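You operate a simulated robot arm through the tools that you are given. There is no shell and no other tool.

The job below is to be done with a simulated robot arm. You get a single attempt, and the scene is never put back.

Task
Rinse the fouled overfill probe in its pot till the lamp lights, and refit it.
Fine: box switch on for the test, off at the end; probe home in its well. Where these are worked on the way, their far stop is far enough and under half their travel is too little: box switch. What is to be rubbed or washed off counts as gone when no trace of it is left.

It is judged by the outcome, as a careful person would: the job done as asked, and still so three seconds after it is handed in. It fails if anything else is knocked over, pushed out of place, dropped, spilled or broken.

Robot
A 7-joint arm with a two-finger parallel gripper, fixed in place. Base frame: the origin is on the floor under the middle of its stand, x ahead of it, y to its left, z up. Units: m, rad, N and s.
It reaches about 1.479 m from its shoulder. Its first joint turns from -2.897 to 2.897 rad. Payload 4.4 kg.
Tool frame: the origin (TCP) lies between the finger pads and is the grasp point; the fingertips stand 0.023 m ahead of it; z points along the fingers, y is the line along which they close. The gripper opens to 0.094 m. The fingers are 0.038 m wide and 0.01 m thick; the gripper's body (0.054 by 0.096 m) begins 0.039 m behind the TCP.
Orientation is told as [roll, pitch, yaw] about the base's x, y, z axes, in that order, counted from this pose: with the fingers straight down and closing along the base's y, the tool's x points along the base's -x, its y along +y and its z along -z.

Tools
- The arm moves only by the tool arm_command. Its argument "targets" is a list of rows, each a list of 7 numbers: the shift along the base's x, y, z in cm, then the turn, a rotation vector about the base's x, y, z in rad, then the gripper command, from -1 (shut) to 1 (fully open), values between in proportion. In form: [[dx, dy, dz, ax, ay, az, gripper], ...]. A call has 1 to 20 rows; each row shifts and turns the commanded pose from where the row before left it. Rows are played at 5 a second. More than 0.05 m and 0.15 rad between two rows, or a gripper value outside its range, and nothing of the call is played. A pose out of reach is approached as far as the arm can. The call stops where the force on the tool passes 40 N (or 10 N more than at its start, if that is more) or the arm is blocked; 0.2 s more then pass. Each finger travels about 0.072 m/s and halts on what it meets, pressing with about 43 N; the grip force reading is that of the motor and also rises with nothing between the fingers. The clock runs only during rows and for 0.2 s after the last one: add rows that do not move to give the fingers time. It gives the time, the measured TCP pose, the force on the tool (base axes), the opening and the grip force at its end, in the units of the frame above (readings bear some noise), with the torque about the TCP (base axes, N m) and any sound that the robot's microphone picked up.
- Cameras (640 x 400 px; columns grow to the right, rows downward): "scene" is fixed at [0.2179, 0.4982, 1.631]; the picture's right is [-0.60, -0.80, 0.00], its down [-0.30, 0.22, -0.93] and it looks along [0.74, -0.55, -0.37] (base axes); focal length 336 px, centre (320, 200). "wrist" rides on the gripper at [0.086, 0.016, -0.074] in the tool frame; the picture's right is [-0.18, 0.98, 0.00], its down [-0.58, -0.11, -0.81] and it looks along [-0.79, -0.15, 0.59] (tool axes); focal length 243 px, centre (320, 200).
- grab_frame(camera): a new picture of that camera. It takes no simulated time.
- locate(camera, pixels): for up to 12 pixels [column, row] of the newest picture of that camera ("zoom" is the newest enlarged one), the place [x, y, z] in the base frame of the surface seen there, good to about 0.002 m. It takes no simulated time.
- inspect(camera, box): a new picture of the part [left, top, right, bottom] of that camera's present view, enlarged. It takes no simulated time.
- finish_job(): hands the job in; it is judged then, once.

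Unless the task says otherwise, let go and move clear before handing in.

The tools are called after "Request:" as a command line: name --pt "numbers of a row" for each row, then --argument value for the rest, lists and objects as JSON in quotes. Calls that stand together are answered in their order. arm_command: Moves the arm, as the interface text tells. Its arguments: {"type":"object","properties":{"targets":{"type":"array"}},"required":["targets"]} The other tools are called the same way: grab_frame (camera) takes a picture; locate (camera, pixels) gives the place of the surface under pixels of a picture; inspect (camera, box) takes an enlarged picture of a part of a camera's view; finish_job () hands the job in.

At the start:

```text
t: 0.0
ee_pos: [0.5711, -0.1864, 1.4724]
tcp_rot: [0.0, -0.001, 0.0]
force: [-0.2, 0.4, -0.8]
moment: [-0.01, -0.01, -0.01]
finger_gap: 0.0939
grip_force: 0.0
```

scene: 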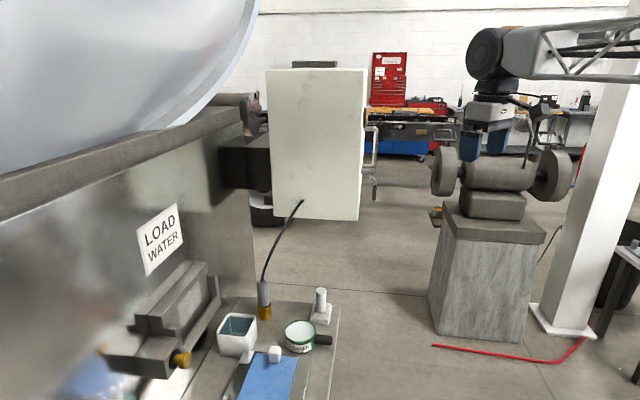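
wrist: 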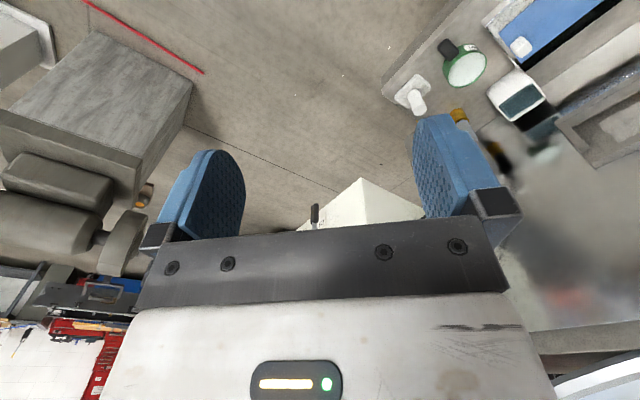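

The scene picture shows a bench with a pot (about 237,335), a probe hanging on a cable near (264,300), a mug (300,335), a small white post (320,305) and a big box (318,140). I'll look at these closer before moving.

Request:
inspect --camera "scene" --box '[180, 250, 360, 400]'

Request:
inspect --camera "scene" --box '[220, 50, 400, 240]'

Request:
inspect --camera "wrist" --box '[370, 0, 640, 170]'

Request:
inspect --camera "scene" --box '[60, 190, 260, 400]'

```text
2.67 times, centred on (270, 325) of scene
```

zoom: 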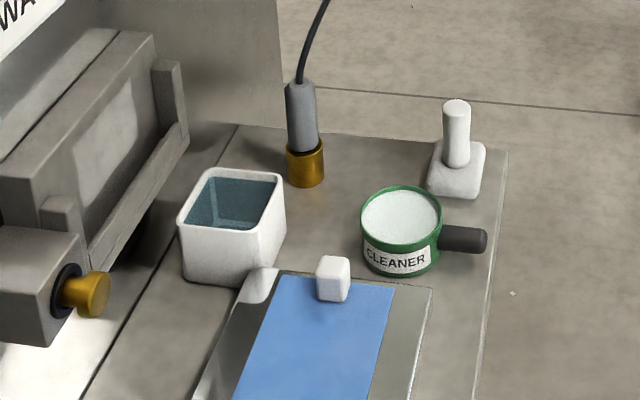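

```text
2.11 times, centred on (310, 145) of scene
```

zoom: 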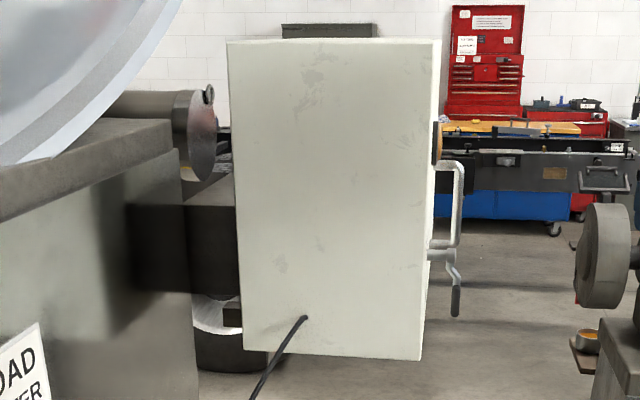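

```text
2.35 times, centred on (505, 85) of wrist
```

zoom: 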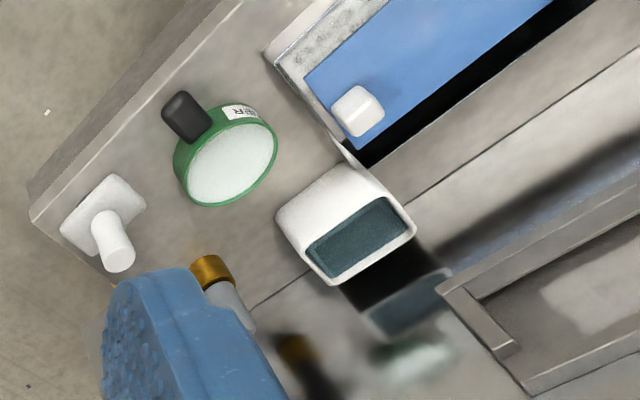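

```text
1.90 times, centred on (160, 295) of scene
```

zoom: 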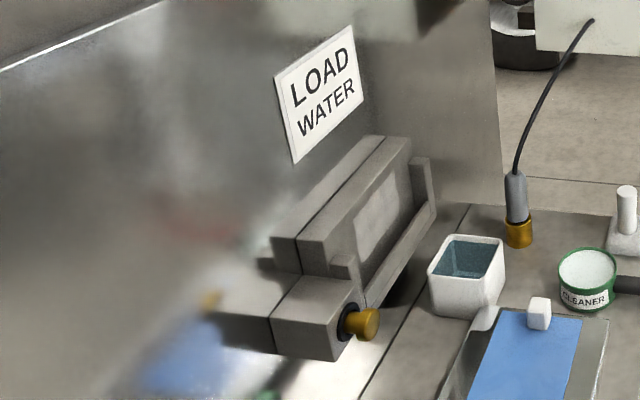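

The closer views show a grey probe standing in a brass well (zoom ~305,130), a white square pot, a green tin labelled CLEANER, a white post on a foot, and a pale box fed by the probe's cable. I'll measure where they are.

Request:
grab_frame --camera "scene"

Request:
locate --camera "scene" --pixels '[[264, 285], [264, 300], [264, 312], [237, 325], [240, 345], [300, 330], [322, 340], [320, 292], [322, 316], [275, 352], [265, 370], [182, 360]]'

Request:
locate --camera "scene" --pixels '[[268, 70], [358, 72], [272, 215], [358, 219], [298, 205], [364, 75], [364, 125], [376, 150], [375, 185], [300, 140], [336, 306], [252, 302]]'

```text
taken
```

scene: 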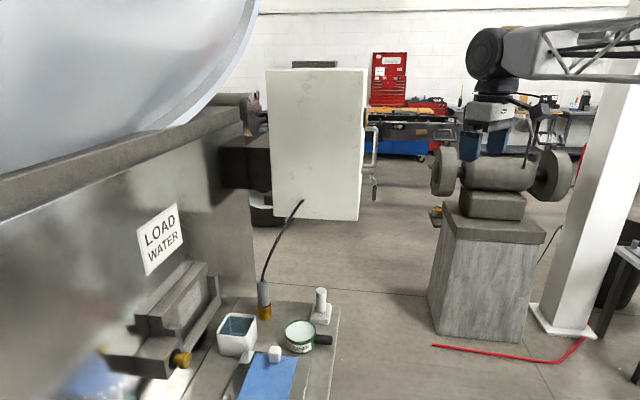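

```text
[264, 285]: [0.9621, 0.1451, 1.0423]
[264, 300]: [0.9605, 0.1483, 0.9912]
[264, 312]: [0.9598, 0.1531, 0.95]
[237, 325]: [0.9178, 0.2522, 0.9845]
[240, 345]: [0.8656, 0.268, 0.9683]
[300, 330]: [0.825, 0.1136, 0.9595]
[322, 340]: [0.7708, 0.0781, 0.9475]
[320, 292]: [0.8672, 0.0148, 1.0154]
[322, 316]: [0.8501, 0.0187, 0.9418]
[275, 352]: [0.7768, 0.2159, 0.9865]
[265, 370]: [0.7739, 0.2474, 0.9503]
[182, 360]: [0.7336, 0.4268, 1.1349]
```

```text
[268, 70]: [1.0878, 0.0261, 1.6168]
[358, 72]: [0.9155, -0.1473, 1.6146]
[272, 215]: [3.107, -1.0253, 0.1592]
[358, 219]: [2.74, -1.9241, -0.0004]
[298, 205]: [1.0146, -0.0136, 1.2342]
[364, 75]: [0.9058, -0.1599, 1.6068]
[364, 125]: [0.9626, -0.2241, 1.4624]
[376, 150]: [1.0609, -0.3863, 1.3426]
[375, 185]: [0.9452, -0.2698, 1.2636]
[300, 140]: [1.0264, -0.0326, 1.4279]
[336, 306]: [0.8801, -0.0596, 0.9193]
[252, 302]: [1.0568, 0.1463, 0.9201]
```

The box's visible face runs from (1.09,0.03) to (0.91,-0.16), so the switch and lamp are probably on its other front side, near pixel (366,115). I'll check the surrounding obstacles, then turn the wrist camera to face that side.

Request:
locate --camera "scene" --pixels '[[445, 170], [500, 175], [555, 175], [490, 235], [490, 300], [600, 200], [565, 320], [366, 116], [374, 195], [372, 130], [240, 160], [120, 160]]'

Request:
inspect --camera "scene" --box '[330, 60, 410, 220]'

Request:
inspect --camera "wrist" --box '[250, 150, 450, 260]'

```text
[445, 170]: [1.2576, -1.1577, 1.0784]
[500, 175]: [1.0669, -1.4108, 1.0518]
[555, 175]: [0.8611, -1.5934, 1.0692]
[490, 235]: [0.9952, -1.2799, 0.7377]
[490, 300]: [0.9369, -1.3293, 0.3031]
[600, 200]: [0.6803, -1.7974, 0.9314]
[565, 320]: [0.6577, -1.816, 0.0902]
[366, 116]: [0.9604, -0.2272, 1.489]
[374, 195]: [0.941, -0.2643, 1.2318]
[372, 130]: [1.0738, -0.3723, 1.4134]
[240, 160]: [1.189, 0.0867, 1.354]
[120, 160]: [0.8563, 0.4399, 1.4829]
```

```text
2.50 times, centred on (370, 140) of scene
```

zoom: 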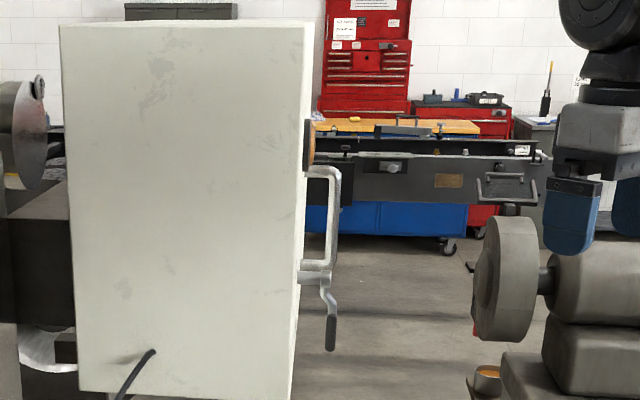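

```text
3.20 times, centred on (350, 205) of wrist
```

zoom: 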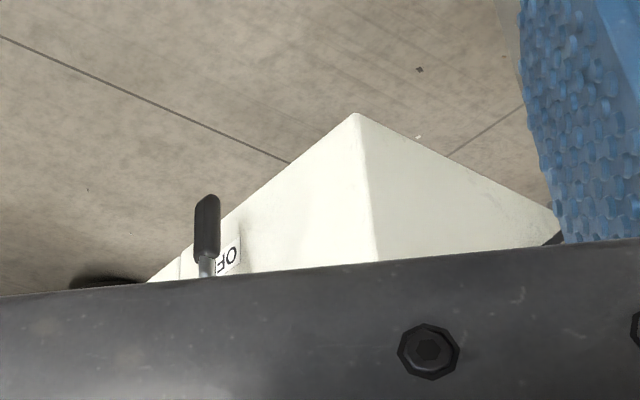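

The wrist zoom shows a lever with a dark grip and an "OF(F)" label on the box's hidden face (zoom ~207,230). I'll back off to the right and tilt the gripper up to see that whole face.

Request:
arm_command --pt "-1 -4 -1 0 -0.14 0 1" --pt "-1 -4 -1 0 -0.14 0 1" --pt "-1 -4 -1 0 -0.14 0 1" --pt "-1 -4 -1 0 -0.14 0 1" --pt "0 -4 -1 0 -0.14 0 1" --pt "0 -3 0 0 -0.14 0 1" --pt "0 0 0 0 0 0.14 1" --pt "0 0 0 0 0 0.14 1" --pt "0 0 0 0 0 0.14 1"

Request:
grab_frame --camera "wrist"

Request:
grab_frame --camera "scene"

```text
t: 1.5
ee_pos: [0.5947, -0.3242, 1.4234]
tcp_rot: [-0.001, -0.836, 0.194]
force: [0.4, -0.3, 0.2]
moment: [0.03, 0.03, -0.01]
finger_gap: 0.0939
grip_force: 0.1
stopped in row 7: the arm was blocked; the commanded pose is now the measured one
```

```text
taken
```

wrist: 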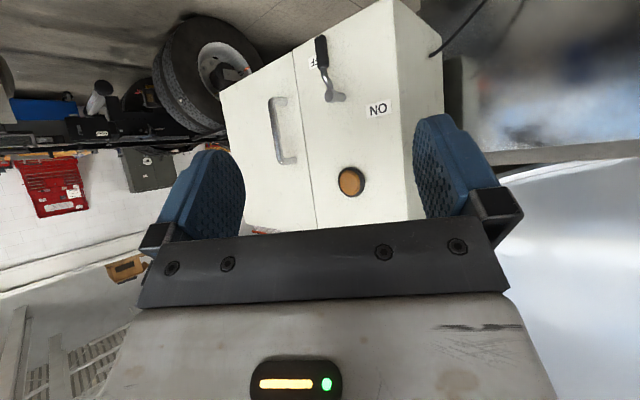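

```text
taken
```

scene: 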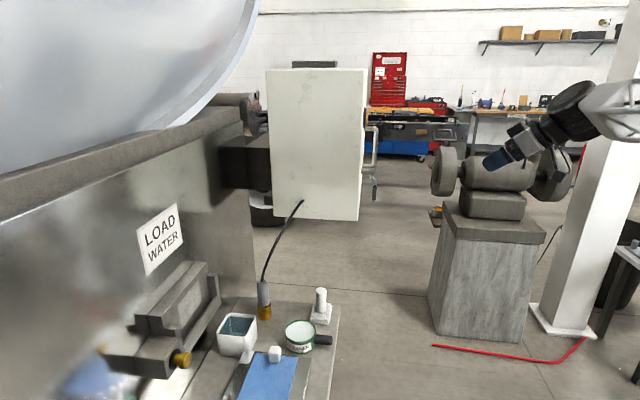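

The view now shows the box's front: lever at (322,60) on OFF, an "ON" label at (378,108), an amber lamp at (350,182) and a door handle at (282,130). I'll zoom in and measure these.

Request:
inspect --camera "wrist" --box '[260, 0, 450, 220]'

Request:
locate --camera "wrist" --pixels '[[319, 40], [323, 60], [326, 75], [330, 92], [335, 97], [343, 97], [378, 108], [350, 182], [315, 62], [398, 60], [400, 150], [305, 110]]'

```text
1.82 times, centred on (355, 110) of wrist
```

zoom: 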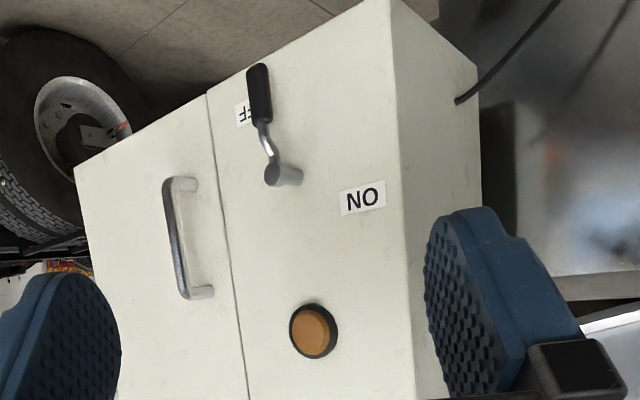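

```text
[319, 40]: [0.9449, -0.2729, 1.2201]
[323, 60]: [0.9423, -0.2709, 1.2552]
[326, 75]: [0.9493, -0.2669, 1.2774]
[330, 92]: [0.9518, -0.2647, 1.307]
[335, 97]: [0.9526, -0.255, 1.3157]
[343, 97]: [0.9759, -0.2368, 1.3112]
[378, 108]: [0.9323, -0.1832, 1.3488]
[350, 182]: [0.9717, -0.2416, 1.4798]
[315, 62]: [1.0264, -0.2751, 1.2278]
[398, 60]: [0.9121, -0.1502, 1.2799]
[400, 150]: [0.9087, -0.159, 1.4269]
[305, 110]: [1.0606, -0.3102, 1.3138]
```

The lever's grip hangs at about (0.944,-0.272,1.24) with its pivot near z 1.31, OFF straight down and ON to its left as seen from the front; the amber lamp at (350,182) is dark. I'll measure the door handle and face, then turn the fingers to point squarely at this face.

Request:
locate --camera "wrist" --pixels '[[281, 102], [274, 130], [286, 158], [268, 110], [322, 45], [327, 70], [338, 99], [352, 170], [345, 195], [365, 40]]'

Request:
arm_command --pt "2 -2 -2 0 0 0.118 -1" --pt "2 -2 -2 0 0 0.118 -1" --pt "2 -2 -2 0 0 0.118 -1" --pt "2 -2 -2 0 0 0.118 -1" --pt "2 -1 -2 0 0 0.119 -1" --pt "1 -1 -2 0.104 -0.104 0 -1" --pt "1 -1 -2 0.104 -0.104 0 -1" --pt "1 0 -1 0.104 -0.104 0 -1" --pt "1 0 -1 0.104 -0.104 0 -1" --pt "1 0 0 0.104 -0.104 0 -1"

Request:
grab_frame --camera "wrist"

Request:
grab_frame --camera "scene"

```text
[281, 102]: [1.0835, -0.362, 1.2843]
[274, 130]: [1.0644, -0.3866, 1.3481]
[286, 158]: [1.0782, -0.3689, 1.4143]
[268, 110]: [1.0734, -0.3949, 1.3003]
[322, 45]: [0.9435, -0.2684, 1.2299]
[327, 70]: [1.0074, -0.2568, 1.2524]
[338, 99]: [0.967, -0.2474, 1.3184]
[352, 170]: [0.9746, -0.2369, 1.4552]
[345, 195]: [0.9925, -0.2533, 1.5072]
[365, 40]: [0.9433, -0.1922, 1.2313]
```

```text
t: 3.7
ee_pos: [0.7434, -0.4352, 1.264]
tcp_rot: [2.894, -1.569, -2.116]
force: [-0.3, 0.5, 0.7]
moment: [-0.03, -0.01, 0.01]
finger_gap: 0.0
grip_force: 42.8
```

```text
taken
```

wrist: 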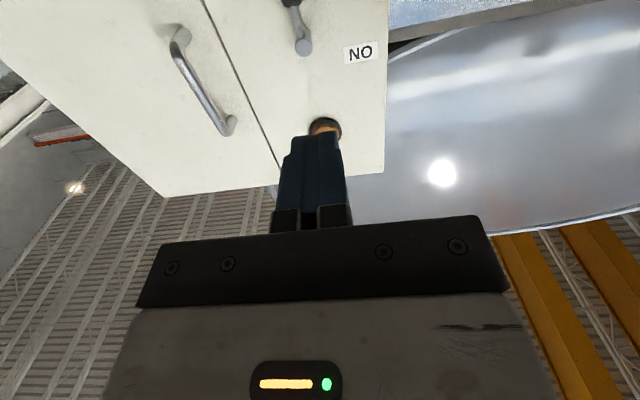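

```text
taken
```

scene: 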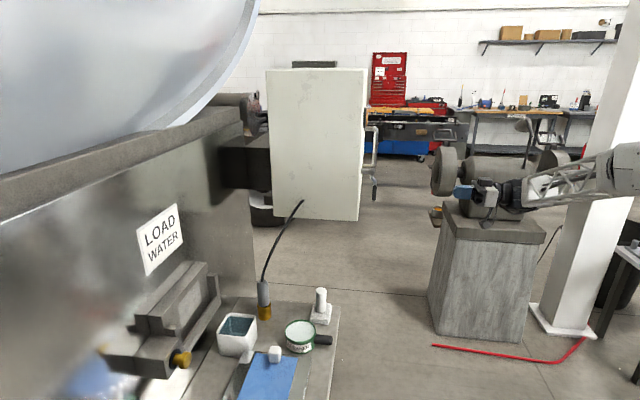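

The fingers now point squarely at the face with the lever at (298,30) above them in this upside-down view; TCP is about 26 cm short of the lever. I'll shift to the right side of the lever and go in part of the way.

Request:
arm_command --pt "1.9 -1.9 -1.2 0 0 0 -1" --pt "1.9 -1.9 -1.2 0 0 0 -1" --pt "3 3 0 0 0 0 -1" --pt "3 3 0 0 0 0 -1" --pt "3 3 0 0 0 0 -1" --pt "3 3 0 0 0 0 -1" --pt "0 0 0 0 0 0 -1"

Request:
grab_frame --camera "wrist"

Request:
grab_frame --camera "scene"

```text
t: 5.3
ee_pos: [0.9026, -0.3528, 1.2408]
tcp_rot: [1.978, -1.568, -1.199]
force: [0.3, -0.4, 0.1]
moment: [0.03, 0.01, 0.01]
finger_gap: 0.0
grip_force: 42.3
```

```text
taken
```

wrist: 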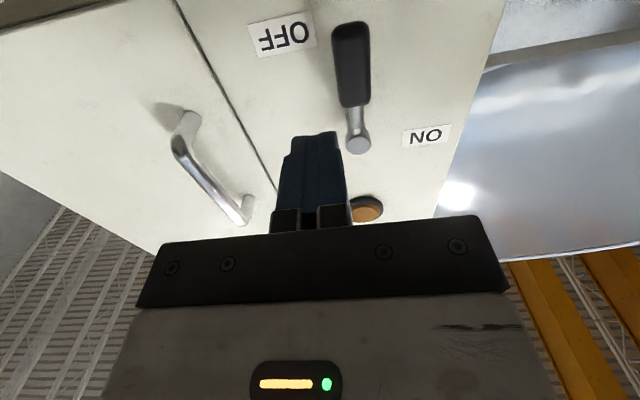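

```text
taken
```

scene: 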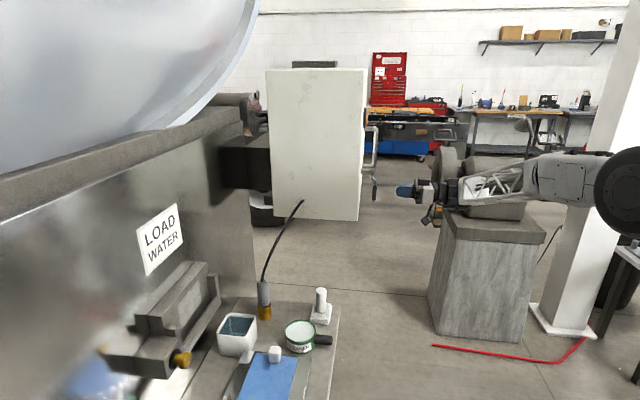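

Both labels and the lever are clear now: OFF (282,35), ON (427,135), grip (350,60), hub end (358,145). I'll measure them from this nearer view.

Request:
locate --camera "wrist" --pixels '[[350, 28], [351, 60], [352, 95], [356, 120], [358, 145], [282, 35], [427, 135], [180, 150], [240, 215], [366, 205]]'

Request:
inspect --camera "wrist" --box '[240, 0, 480, 240]'

```text
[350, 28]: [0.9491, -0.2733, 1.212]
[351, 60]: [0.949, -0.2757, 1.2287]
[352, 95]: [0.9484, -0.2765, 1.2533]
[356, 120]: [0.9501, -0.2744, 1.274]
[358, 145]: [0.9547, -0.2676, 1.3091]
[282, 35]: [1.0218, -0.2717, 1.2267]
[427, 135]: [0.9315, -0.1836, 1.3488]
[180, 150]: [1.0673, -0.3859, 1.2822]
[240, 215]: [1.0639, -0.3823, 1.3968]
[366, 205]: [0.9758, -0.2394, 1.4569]
```

```text
1.67 times, centred on (360, 120) of wrist
```

zoom: 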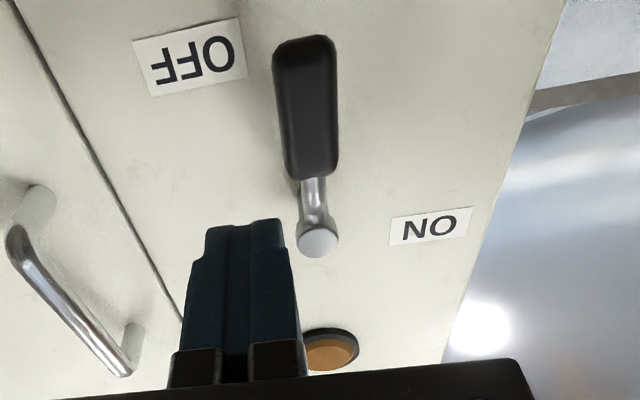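

The grip is about 2.4 cm wide centred at s≈0.866 along the face, so I need a little more room on its right side. I'll shift right by 1.4 cm, then advance until the fingertips are level with the grip.

Request:
arm_command --pt "1.0 -1.0 -0.9 0 0 0 -1" --pt "0 0 0 0 0 0 -1" --pt "2.0 2.0 0 0 0 0 -1" --pt "2.0 2.0 0 0 0 0 -1" --pt "2.0 2.0 0 0 0 0 -1" --pt "0 0 0 0 0 0 -1"

Request:
grab_frame --camera "wrist"

Request:
inspect --camera "scene" --box '[330, 100, 490, 240]'

```text
t: 6.7
ee_pos: [0.9724, -0.3035, 1.233]
tcp_rot: [1.843, -1.566, -1.066]
force: [-0.2, -0.4, 0.1]
moment: [0.03, 0.01, -0.02]
finger_gap: 0.0
grip_force: 42.5
```

```text
taken
```

wrist: 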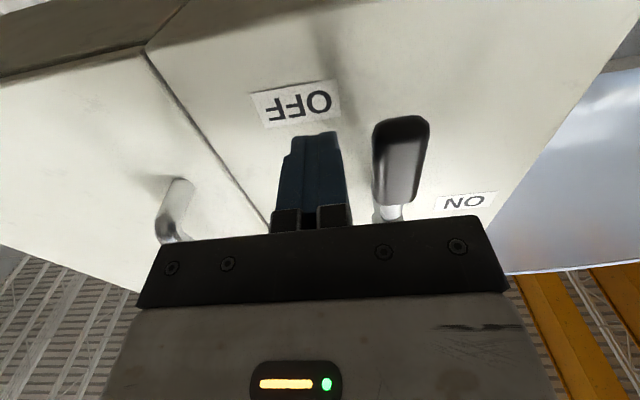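

```text
2.86 times, centred on (410, 170) of scene
```

zoom: 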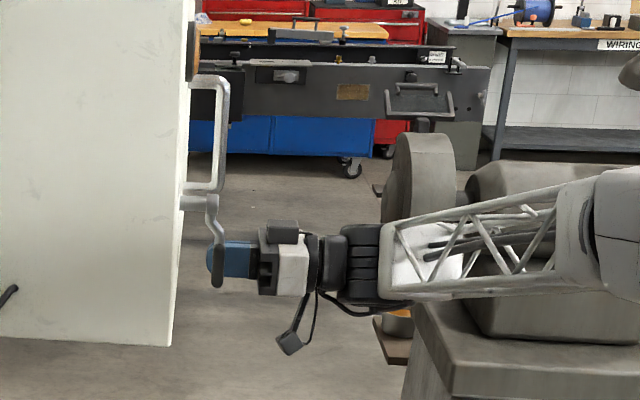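

The fingertips (about 315,150) sit just right of the grip (400,155), overlapping it in depth as the scene zoom also shows. I'll push the lever along its arc toward ON.

Request:
arm_command --pt "-1.13 1.13 -0.1 0 0 0 -1" --pt "-0.6 0.6 -0.2 0 0 0 -1" --pt "-0.6 0.6 -0.2 0 0 0 -1" --pt "-0.67 0.67 0 0 0 0 -1" --pt "-0.67 0.67 0 0 0 0 -1" --pt "-0.7 0.7 0.2 0 0 0 -1" --pt "-0.7 0.7 0.25 0 0 0 -1" --pt "-0.67 0.67 0.5 0 0 0 -1" --pt "-0.67 0.67 0.6 0 0 0 -1" --pt "-0.58 0.58 0.8 0 0 0 -1" --pt "-0.57 0.57 0.85 0 0 0 -1" --pt "-0.4 0.4 1.05 0 0 0 -1" --pt "-0.39 0.39 1.1 0 0 0 -1" --pt "0 0 0 0 0 0 -1"

Request:
grab_frame --camera "wrist"

Request:
inspect --camera "scene" --box '[330, 100, 490, 240]'

```text
t: 9.7
ee_pos: [0.8881, -0.2193, 1.2796]
tcp_rot: [1.922, -1.57, -1.141]
force: [-0.2, -0.5, -0.1]
moment: [0.02, -0.02, 0.04]
finger_gap: 0.0
grip_force: 42.3
```

```text
taken
```

wrist: 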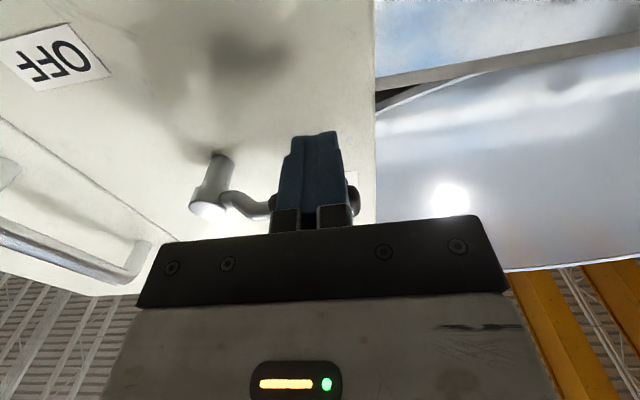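

```text
2.86 times, centred on (410, 170) of scene
```

zoom: 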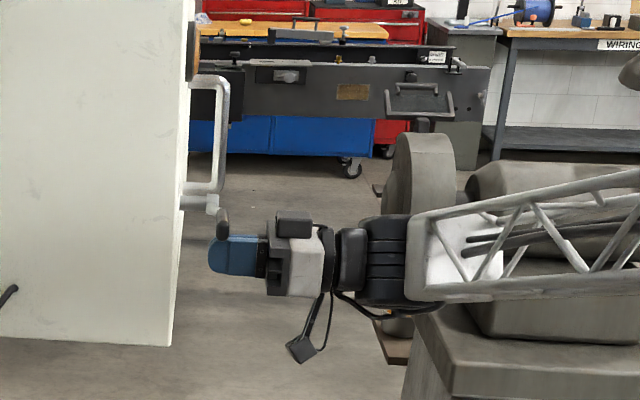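

The lever now lies sideways to the left (arm from hub 210,195 to grip behind the fingers). I'll keep pushing upward gently until the stop is felt.

Request:
arm_command --pt "-0.15 0.15 0.6 0 0 0 -1" --pt "-0.15 0.15 0.6 0 0 0 -1" --pt "-0.1 0.1 0.6 0 0 0 -1" --pt "-0.1 0.1 0.6 0 0 0 -1" --pt "0 0 0.6 0 0 0 -1"

Request:
grab_frame --camera "wrist"

Request:
inspect --camera "scene" --box '[330, 100, 490, 240]'

```text
t: 10.2
ee_pos: [0.8857, -0.218, 1.2814]
tcp_rot: [1.205, -1.556, -0.428]
force: [-1.6, 0.6, -9.2]
moment: [-0.03, 0.06, -0.02]
finger_gap: 0.0
grip_force: 42.5
stopped in row 2: the force on the tool passed its limit at 46 N (the readings are from after the stop); the commanded pose is now the measured one
```

```text
taken
```

wrist: 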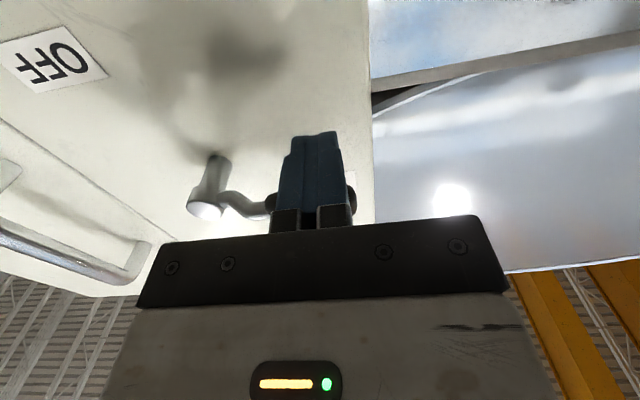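

```text
2.86 times, centred on (410, 170) of scene
```

zoom: 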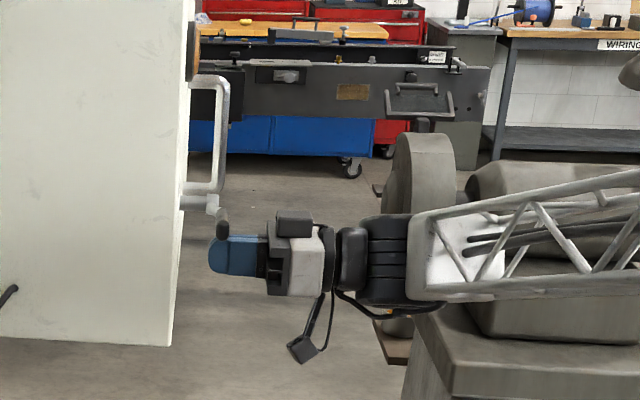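

The push met a hard stop (46 N) with the lever horizontal beside ON. I'll ease down a little, back straight out, and check that it stays there.

Request:
arm_command --pt "0 0 -0.5 0 0 0 -1" --pt "-0.0 0.0 -0.5 0 0 0 -1" --pt "-2.5 -2.5 0 0 0 0 -1" --pt "-2.5 -2.5 0 0 0 0 -1" --pt "-2.5 -2.5 0 0 0 0 -1" --pt "-2.5 -2.5 0 0 0 0 -1" --pt "0 0 0 0 0 0 -1"

Request:
grab_frame --camera "wrist"

```text
t: 11.8
ee_pos: [0.7879, -0.3188, 1.2726]
tcp_rot: [1.236, -1.56, -0.458]
force: [0.4, 0.2, 0.2]
moment: [-0.04, -0.01, -0.01]
finger_gap: 0.0
grip_force: 42.2
```

```text
taken
```

wrist: 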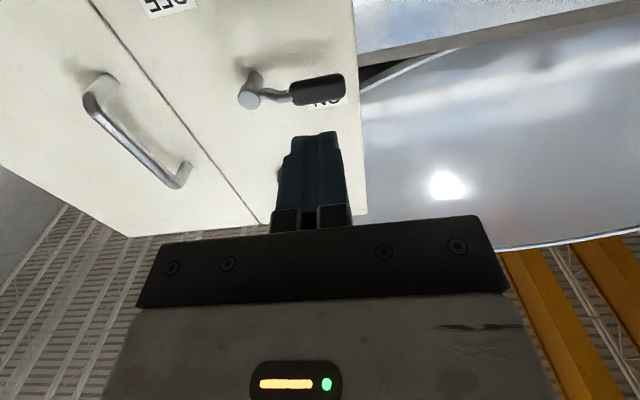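

The lever holds horizontal over the ON label (318,90). Now I'll turn the fingers down again and swing over the bench to look closely at the probe, pot and tin.

Request:
arm_command --pt "-1 -1 0.5 -0.104 0.104 0 0" --pt "-1 -1 0.5 -0.104 0.104 0 1" --pt "-1 0 0.5 -0.104 0.104 0 1" --pt "-1 0 0.5 -0.104 0.104 0 1" --pt "-1 0 0.5 -0.104 0.104 0 1" --pt "-1 0 0.5 -0.104 0.104 0 1" --pt "-1 1 1 -0.104 0.104 0 1" --pt "-1 1 1 -0.104 0.104 0 1" --pt "-1 2 1 -0.104 0.104 0 1" --pt "-1 2 1 -0.104 0.104 0 1" --pt "-1 3 1 0 0 -0.13 1" --pt "-1 3 0 0 0 -0.13 1" --pt "-1 4 0 0 0 -0.13 1" --pt "-1 4 0 0 0 -0.13 1" --pt "-1 4 0 0 0 -0.13 1" --pt "0 4 0 0 0 -0.13 1" --pt "0 4 0 0 0 0 1" --pt "0 4 0 0 0 0 1" --pt "0 4 0 0 0 0 1" --pt "0 0 0 0 0 0 1"

Request:
grab_frame --camera "wrist"

Request:
grab_frame --camera "scene"

```text
t: 16.0
ee_pos: [0.6369, 0.0635, 1.352]
tcp_rot: [-0.006, -0.096, -0.003]
force: [-0.2, 0.2, 0.4]
moment: [-0.01, -0.01, 0.02]
finger_gap: 0.0944
grip_force: 0.1
```

```text
taken
```

wrist: 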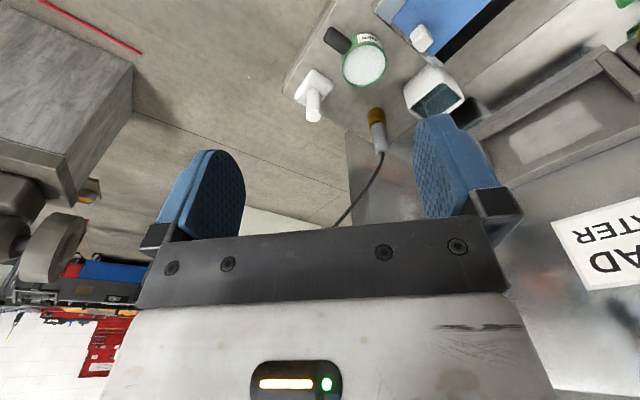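

```text
taken
```

scene: 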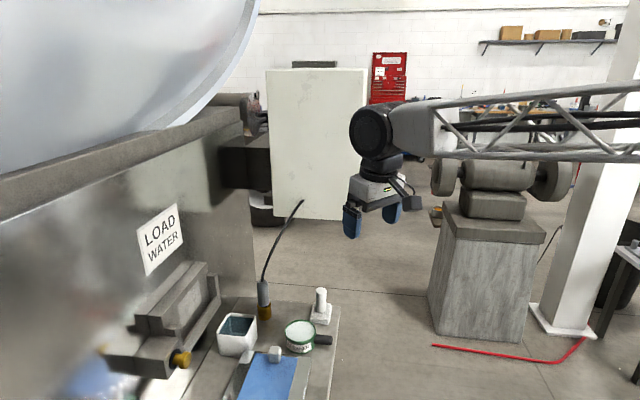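

The bench items show in the wrist view: tin (363,65), pot (435,95), probe in its well (378,130), post (315,95). I'll zoom in on them.

Request:
inspect --camera "wrist" --box '[280, 0, 500, 165]'

Request:
inspect --camera "scene" --box '[205, 300, 295, 370]'

Request:
inspect --camera "scene" --box '[270, 280, 350, 370]'

```text
2.42 times, centred on (390, 82) of wrist
```

zoom: 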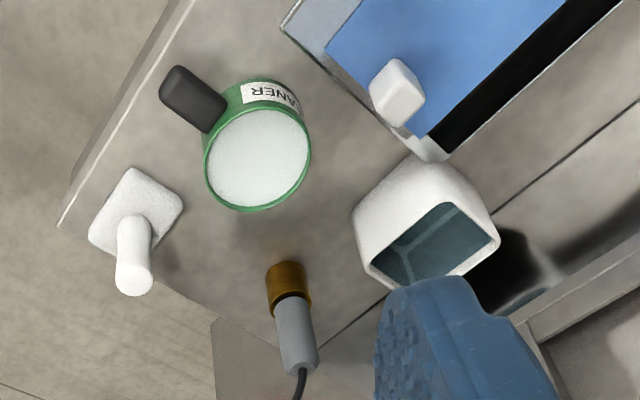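

```text
5.71 times, centred on (250, 335) of scene
```

zoom: 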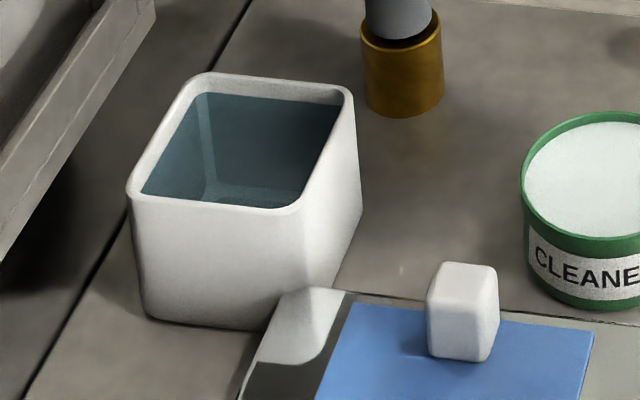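

```text
4.44 times, centred on (310, 325) of scene
```

zoom: 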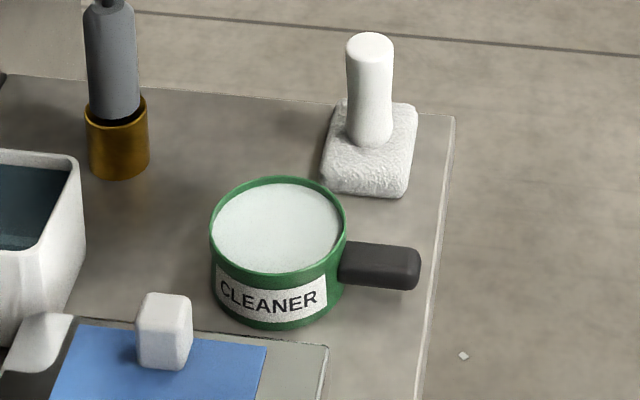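

The white pot holds clear liquid right beside the probe, while the green tin holds white paste marked CLEANER; the clear rinse pot is the fitting one. I'll tilt the gripper about 45° and come nearer the probe for exact measurements.

Request:
arm_command --pt "2 2 -3 0 -0.138 0 1" --pt "2 2 -3 0 -0.138 0 1" --pt "2 2 -3 0 -0.138 0 1" --pt "2 2 -3 0 -0.138 0 1" --pt "2 0.5 -3 0 -0.138 0 1" --pt "0 0 -2 0 0 0 1" --pt "0 0 -2 0 0 0 1" --pt "0 0 0 0 0 0 1"

Request:
grab_frame --camera "wrist"

Request:
grab_frame --camera "scene"

```text
t: 17.8
ee_pos: [0.7359, 0.1477, 1.1614]
tcp_rot: [-0.001, -0.786, -0.004]
force: [0.2, -0.5, 0.2]
moment: [-0.01, -0.04, 0.02]
finger_gap: 0.0939
grip_force: 0.1
```

```text
taken
```

wrist: 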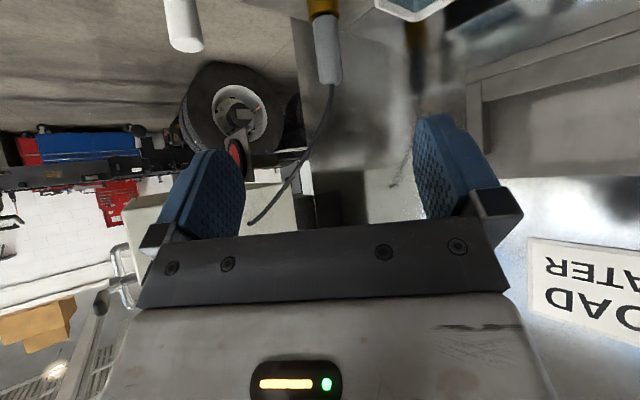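

```text
taken
```

scene: 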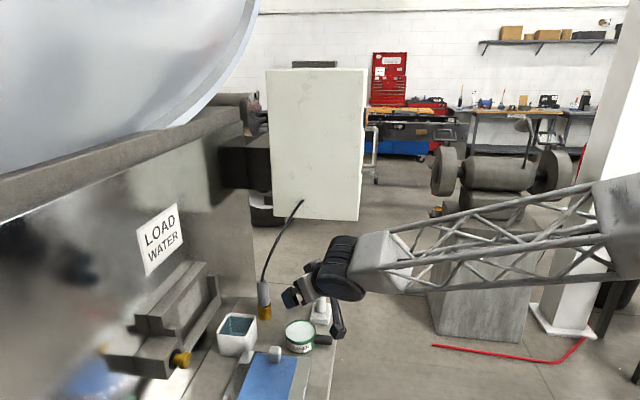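

The probe appears at the top of the view (325,45) with its cable curving down-left to the box; the pot rim is at (410,8). I'll zoom and measure probe, well and pot.

Request:
inspect --camera "wrist" --box '[260, 0, 460, 125]'

Request:
locate --camera "wrist" --pixels '[[324, 5], [311, 5], [337, 5], [327, 20], [314, 20], [340, 20], [329, 50], [318, 50], [341, 50], [330, 82], [332, 100], [318, 135]]'

Request:
locate --camera "scene" --pixels '[[222, 318], [256, 320], [220, 335], [249, 337], [236, 315], [237, 327], [222, 352], [244, 355], [264, 319], [259, 307], [269, 307], [264, 282]]'

```text
3.20 times, centred on (360, 62) of wrist
```

zoom: 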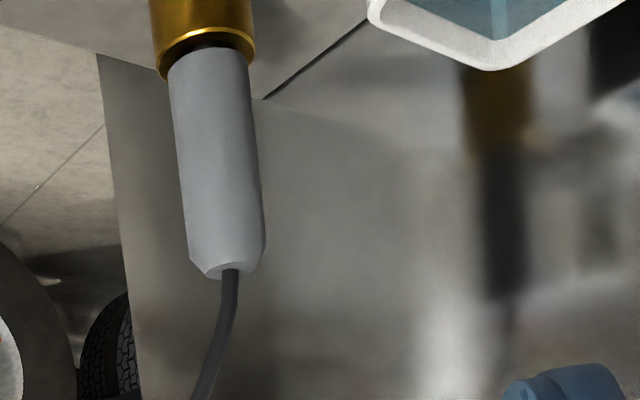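

```text
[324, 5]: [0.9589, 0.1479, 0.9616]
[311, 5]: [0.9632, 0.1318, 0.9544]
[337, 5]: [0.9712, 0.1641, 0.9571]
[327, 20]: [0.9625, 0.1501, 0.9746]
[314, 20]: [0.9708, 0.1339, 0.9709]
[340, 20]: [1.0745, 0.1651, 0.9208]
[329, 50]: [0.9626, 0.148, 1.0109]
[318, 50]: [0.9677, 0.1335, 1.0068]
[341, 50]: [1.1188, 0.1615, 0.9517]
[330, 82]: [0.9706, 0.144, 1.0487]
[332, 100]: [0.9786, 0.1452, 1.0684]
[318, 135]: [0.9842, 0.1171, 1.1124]
```

```text
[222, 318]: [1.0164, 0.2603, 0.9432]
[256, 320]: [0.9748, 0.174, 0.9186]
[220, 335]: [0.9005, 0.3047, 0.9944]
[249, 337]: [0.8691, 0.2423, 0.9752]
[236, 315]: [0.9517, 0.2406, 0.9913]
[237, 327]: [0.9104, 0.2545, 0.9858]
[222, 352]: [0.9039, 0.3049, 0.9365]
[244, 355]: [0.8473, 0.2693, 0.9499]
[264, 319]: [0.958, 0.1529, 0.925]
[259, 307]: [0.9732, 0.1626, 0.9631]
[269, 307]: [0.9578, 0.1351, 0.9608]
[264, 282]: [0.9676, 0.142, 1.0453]
```

The probe is a 3.1 cm cylinder on an axis near (0.977,0.146), its grey body free from z≈0.977 to 1.046; bench top is 0.919, and the pot is centred near (0.916,0.255) with its rim at about 0.99. I'll come to a pre-grasp point along the 45° approach line and re-measure, also checking the trough at left.

Request:
locate --camera "scene" --pixels '[[214, 280], [218, 300], [200, 290], [190, 340], [160, 280], [275, 347], [275, 358], [281, 353], [255, 360], [236, 372], [290, 322], [330, 338]]'

Request:
arm_command --pt "4.5 -0.1 -1.0 0 0 0 1" --pt "4.5 -0.1 -1.0 0 0 0 1" --pt "4.4 -0.1 -1.2 0 0 0 1" --pt "0 0 0 0 0 0 1"

Request:
grab_frame --camera "wrist"

Request:
grab_frame --camera "scene"

```text
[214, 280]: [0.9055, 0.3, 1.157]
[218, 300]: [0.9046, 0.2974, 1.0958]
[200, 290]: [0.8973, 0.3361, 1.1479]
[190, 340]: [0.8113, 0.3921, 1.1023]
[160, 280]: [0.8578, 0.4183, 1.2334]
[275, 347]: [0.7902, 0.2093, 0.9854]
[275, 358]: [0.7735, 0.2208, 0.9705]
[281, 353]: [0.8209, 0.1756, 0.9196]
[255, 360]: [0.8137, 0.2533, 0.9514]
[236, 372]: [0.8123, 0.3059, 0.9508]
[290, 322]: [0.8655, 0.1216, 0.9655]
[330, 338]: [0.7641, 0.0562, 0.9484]
```

```text
t: 18.8
ee_pos: [0.8709, 0.144, 1.13]
tcp_rot: [-0.004, -0.787, -0.005]
force: [0.4, -1.0, -0.4]
moment: [-0.01, -0.02, 0.0]
finger_gap: 0.0941
grip_force: 0.0
```

```text
taken
```

wrist: 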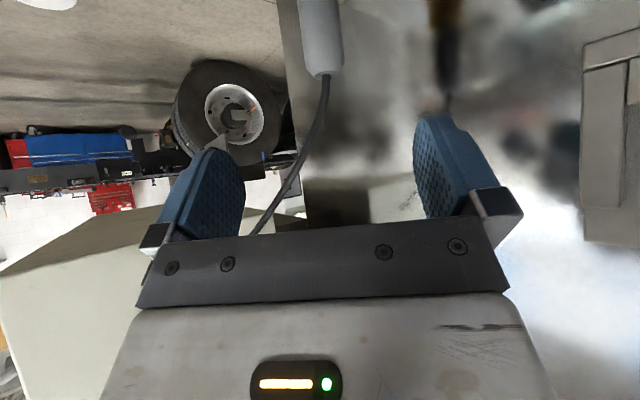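

```text
taken
```

scene: 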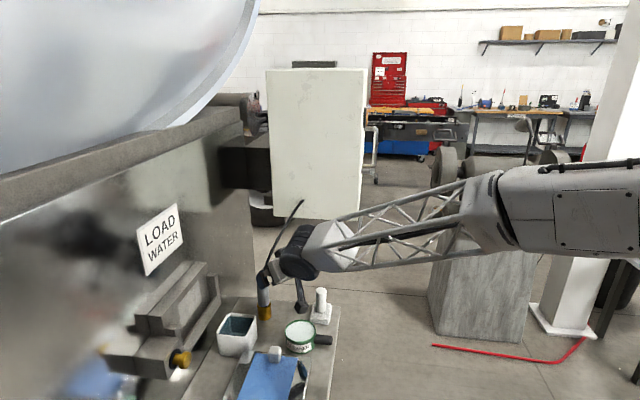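

TCP is now 15 cm short of the probe. The trough's end at (214,280)/(218,300) lies right next to the pot, so I need to know exactly how low and how far it reaches; I'll zoom there and measure.

Request:
inspect --camera "scene" --box '[170, 250, 290, 370]'

Request:
locate --camera "scene" --pixels '[[210, 275], [219, 282], [219, 292], [219, 300], [216, 306], [210, 312], [204, 318], [200, 330], [212, 300], [209, 290], [195, 345], [222, 308]]'

```text
3.33 times, centred on (230, 310) of scene
```

zoom: 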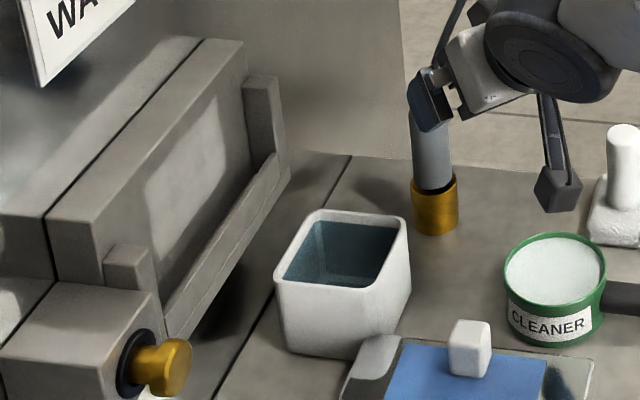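

```text
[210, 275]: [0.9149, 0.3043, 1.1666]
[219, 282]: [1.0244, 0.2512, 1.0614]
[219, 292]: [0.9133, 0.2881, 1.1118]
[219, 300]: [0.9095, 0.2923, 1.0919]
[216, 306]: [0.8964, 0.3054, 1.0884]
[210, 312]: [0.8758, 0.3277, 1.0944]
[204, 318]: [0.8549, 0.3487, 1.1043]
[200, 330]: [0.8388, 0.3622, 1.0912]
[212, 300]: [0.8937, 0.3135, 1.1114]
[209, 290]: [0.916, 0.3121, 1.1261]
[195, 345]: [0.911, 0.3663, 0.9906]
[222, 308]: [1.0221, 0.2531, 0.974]
```

The trough's end reaches to about (0.913,0.288) and no lower than z≈1.085, so with the gripper yawed 45° (square to the pot) there is room. I'll pin down the probe's axis from this nearer wrist view.

Request:
locate --camera "wrist" --pixels '[[319, 10], [301, 10], [337, 10], [321, 35], [305, 35], [338, 35], [322, 60], [309, 60], [337, 60], [325, 74], [326, 90], [315, 120]]'

Request:
inspect --camera "wrist" --box '[250, 0, 400, 100]'

```text
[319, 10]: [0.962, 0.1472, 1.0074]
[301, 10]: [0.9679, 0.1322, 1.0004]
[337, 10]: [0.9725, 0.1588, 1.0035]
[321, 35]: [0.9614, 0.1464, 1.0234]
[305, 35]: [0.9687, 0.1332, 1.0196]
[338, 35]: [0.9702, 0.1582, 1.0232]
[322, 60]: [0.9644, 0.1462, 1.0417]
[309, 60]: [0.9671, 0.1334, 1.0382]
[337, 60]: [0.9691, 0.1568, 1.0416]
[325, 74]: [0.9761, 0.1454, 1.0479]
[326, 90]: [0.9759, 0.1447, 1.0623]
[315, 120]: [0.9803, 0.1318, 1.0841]
```

```text
4.00 times, centred on (325, 50) of wrist
```

zoom: 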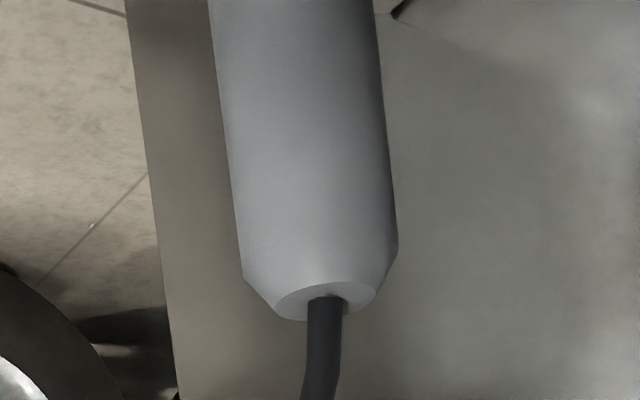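

The probe's axis is at about (0.977,0.146), body 2.9–3.1 cm thick with its top at 1.048. I'll turn the gripper 45° about the vertical and stand off 15 cm along the new approach line.

Request:
arm_command --pt "-1 -2 1 0 0 0.131 1" --pt "-1 -2 1 0 0 0.131 1" --pt "0 -2 0 0 0 0.131 1" --pt "1 -1 0 0 0 0.131 1" --pt "1.6 -0.5 0 0 0 0.131 1" --pt "2 -0.3 0 0 0 0.131 1" --pt "0 0 -2 0 0 0 1" --pt "0 0 0 0 0 0 1"

Request:
grab_frame --camera "wrist"

Request:
grab_frame --camera "scene"

```text
t: 20.6
ee_pos: [0.8967, 0.0672, 1.1296]
tcp_rot: [-0.002, -0.788, 0.781]
force: [-0.5, -0.7, 0.0]
moment: [-0.03, 0.0, -0.02]
finger_gap: 0.0939
grip_force: 0.1
```

```text
taken
```

wrist: 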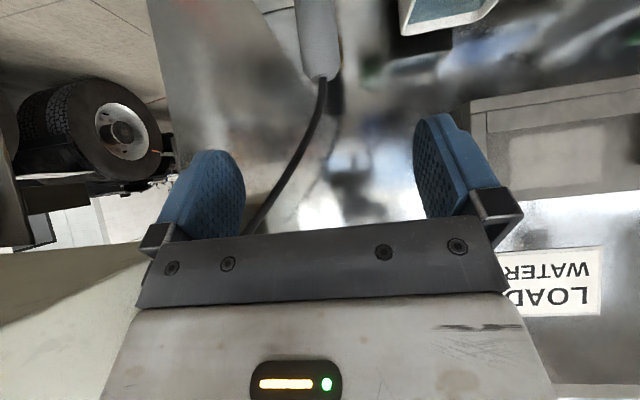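

```text
taken
```

scene: 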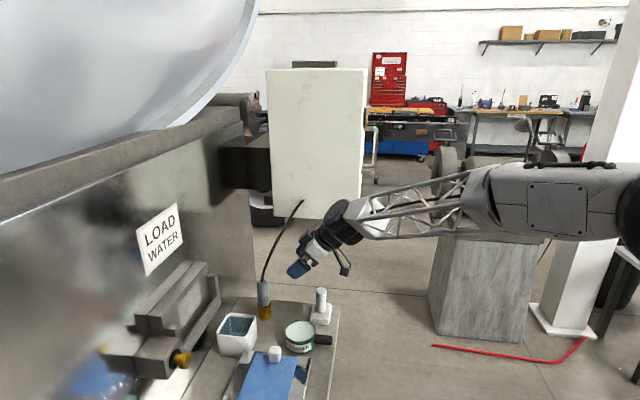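

The probe (320,40) lies centred between the open fingers and the cable stays above the gripper. I'll advance most of the way along the approach line and check.

Request:
arm_command --pt "1.5 1.48 -2.15 0 0 0 1" --pt "1.5 1.48 -2.15 0 0 0 1" --pt "1.5 1.48 -2.15 0 0 0 1" --pt "0.75 0.74 -1.07 0 0 0 1" --pt "0 0 0 0 0 0 1"

Request:
grab_frame --camera "wrist"

Request:
inspect --camera "scene" --box '[210, 220, 370, 370]'

```text
t: 21.8
ee_pos: [0.9487, 0.1176, 1.0555]
tcp_rot: [-0.002, -0.789, 0.782]
force: [0.2, -0.6, 0.0]
moment: [0.02, 0.02, 0.04]
finger_gap: 0.0939
grip_force: 0.1
```

```text
taken
```

wrist: 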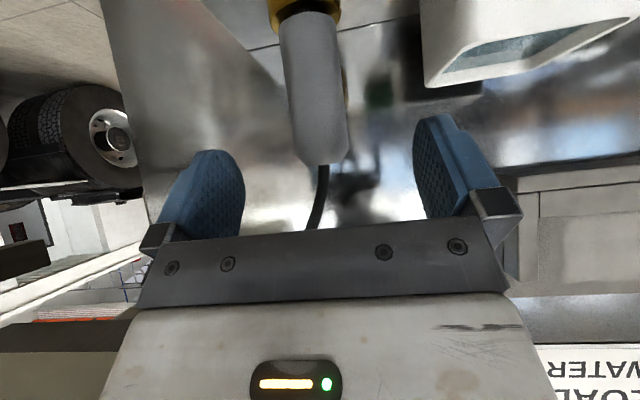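

```text
2.67 times, centred on (290, 295) of scene
```

zoom: 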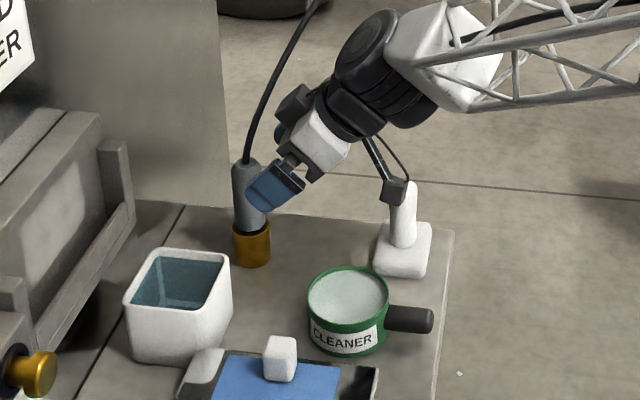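

The probe (315,90) is centred between the fingers and the camera bracket clears the white post. I'll take the last 3 cm and then close on the probe.

Request:
arm_command --pt "1.17 1.17 -1.67 0 0 0 1" --pt "1.16 1.16 -1.67 0 0 0 1" --pt "0 0 0 0 0 0 1"

Request:
grab_frame --camera "wrist"

Request:
inspect --camera "scene" --box '[210, 220, 370, 370]'

```text
t: 22.6
ee_pos: [0.9719, 0.1416, 1.0213]
tcp_rot: [-0.002, -0.787, 0.781]
force: [0.7, -0.4, 0.2]
moment: [-0.01, 0.01, 0.01]
finger_gap: 0.094
grip_force: 0.0
```

```text
taken
```

wrist: 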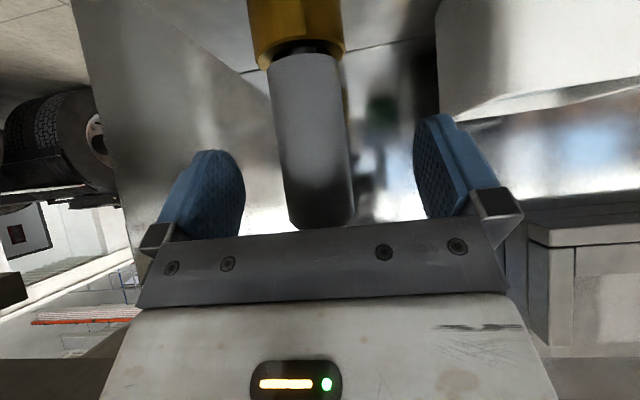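

```text
2.67 times, centred on (290, 295) of scene
```

zoom: 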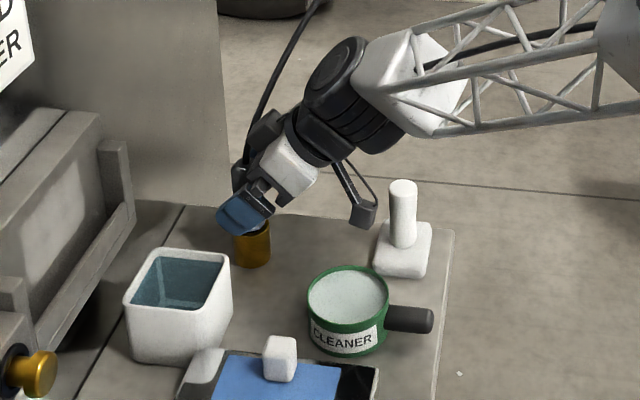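

The fingers straddle the probe's body above the brass rim, with the fingertips clear of it. I'll close the gripper now.

Request:
arm_command --pt "0 0 0 0 0 0 -1" --pt "0 0 0 0 0 0 -1" --pt "0 0 0 0 0 0 -1" --pt "0 0 0 0 0 0 -1"

Request:
grab_frame --camera "wrist"

```text
t: 23.6
ee_pos: [0.9719, 0.1405, 1.0221]
tcp_rot: [-0.002, -0.787, 0.778]
force: [9.7, -8.3, -1.1]
moment: [-0.51, -0.58, -0.11]
finger_gap: 0.0326
grip_force: 42.7
```

```text
taken
```

wrist: 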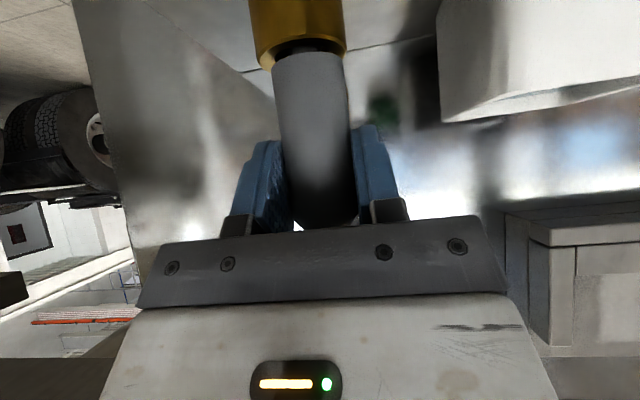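

The probe is held at a 3.26 cm gap, but there is about 13 N of side load toward +x/-y, so I'm slightly off to the left. I'll relieve it with a small shift before lifting.

Request:
arm_command --pt "0.12 -0.12 0 0 0 0 -1" --pt "0 0 0 0 0 0 -1"

```text
t: 24.2
ee_pos: [0.9728, 0.1408, 1.0222]
tcp_rot: [-0.002, -0.786, 0.779]
force: [0.6, -0.2, 0.1]
moment: [-0.08, -0.08, 0.01]
finger_gap: 0.0328
grip_force: 43.0
```

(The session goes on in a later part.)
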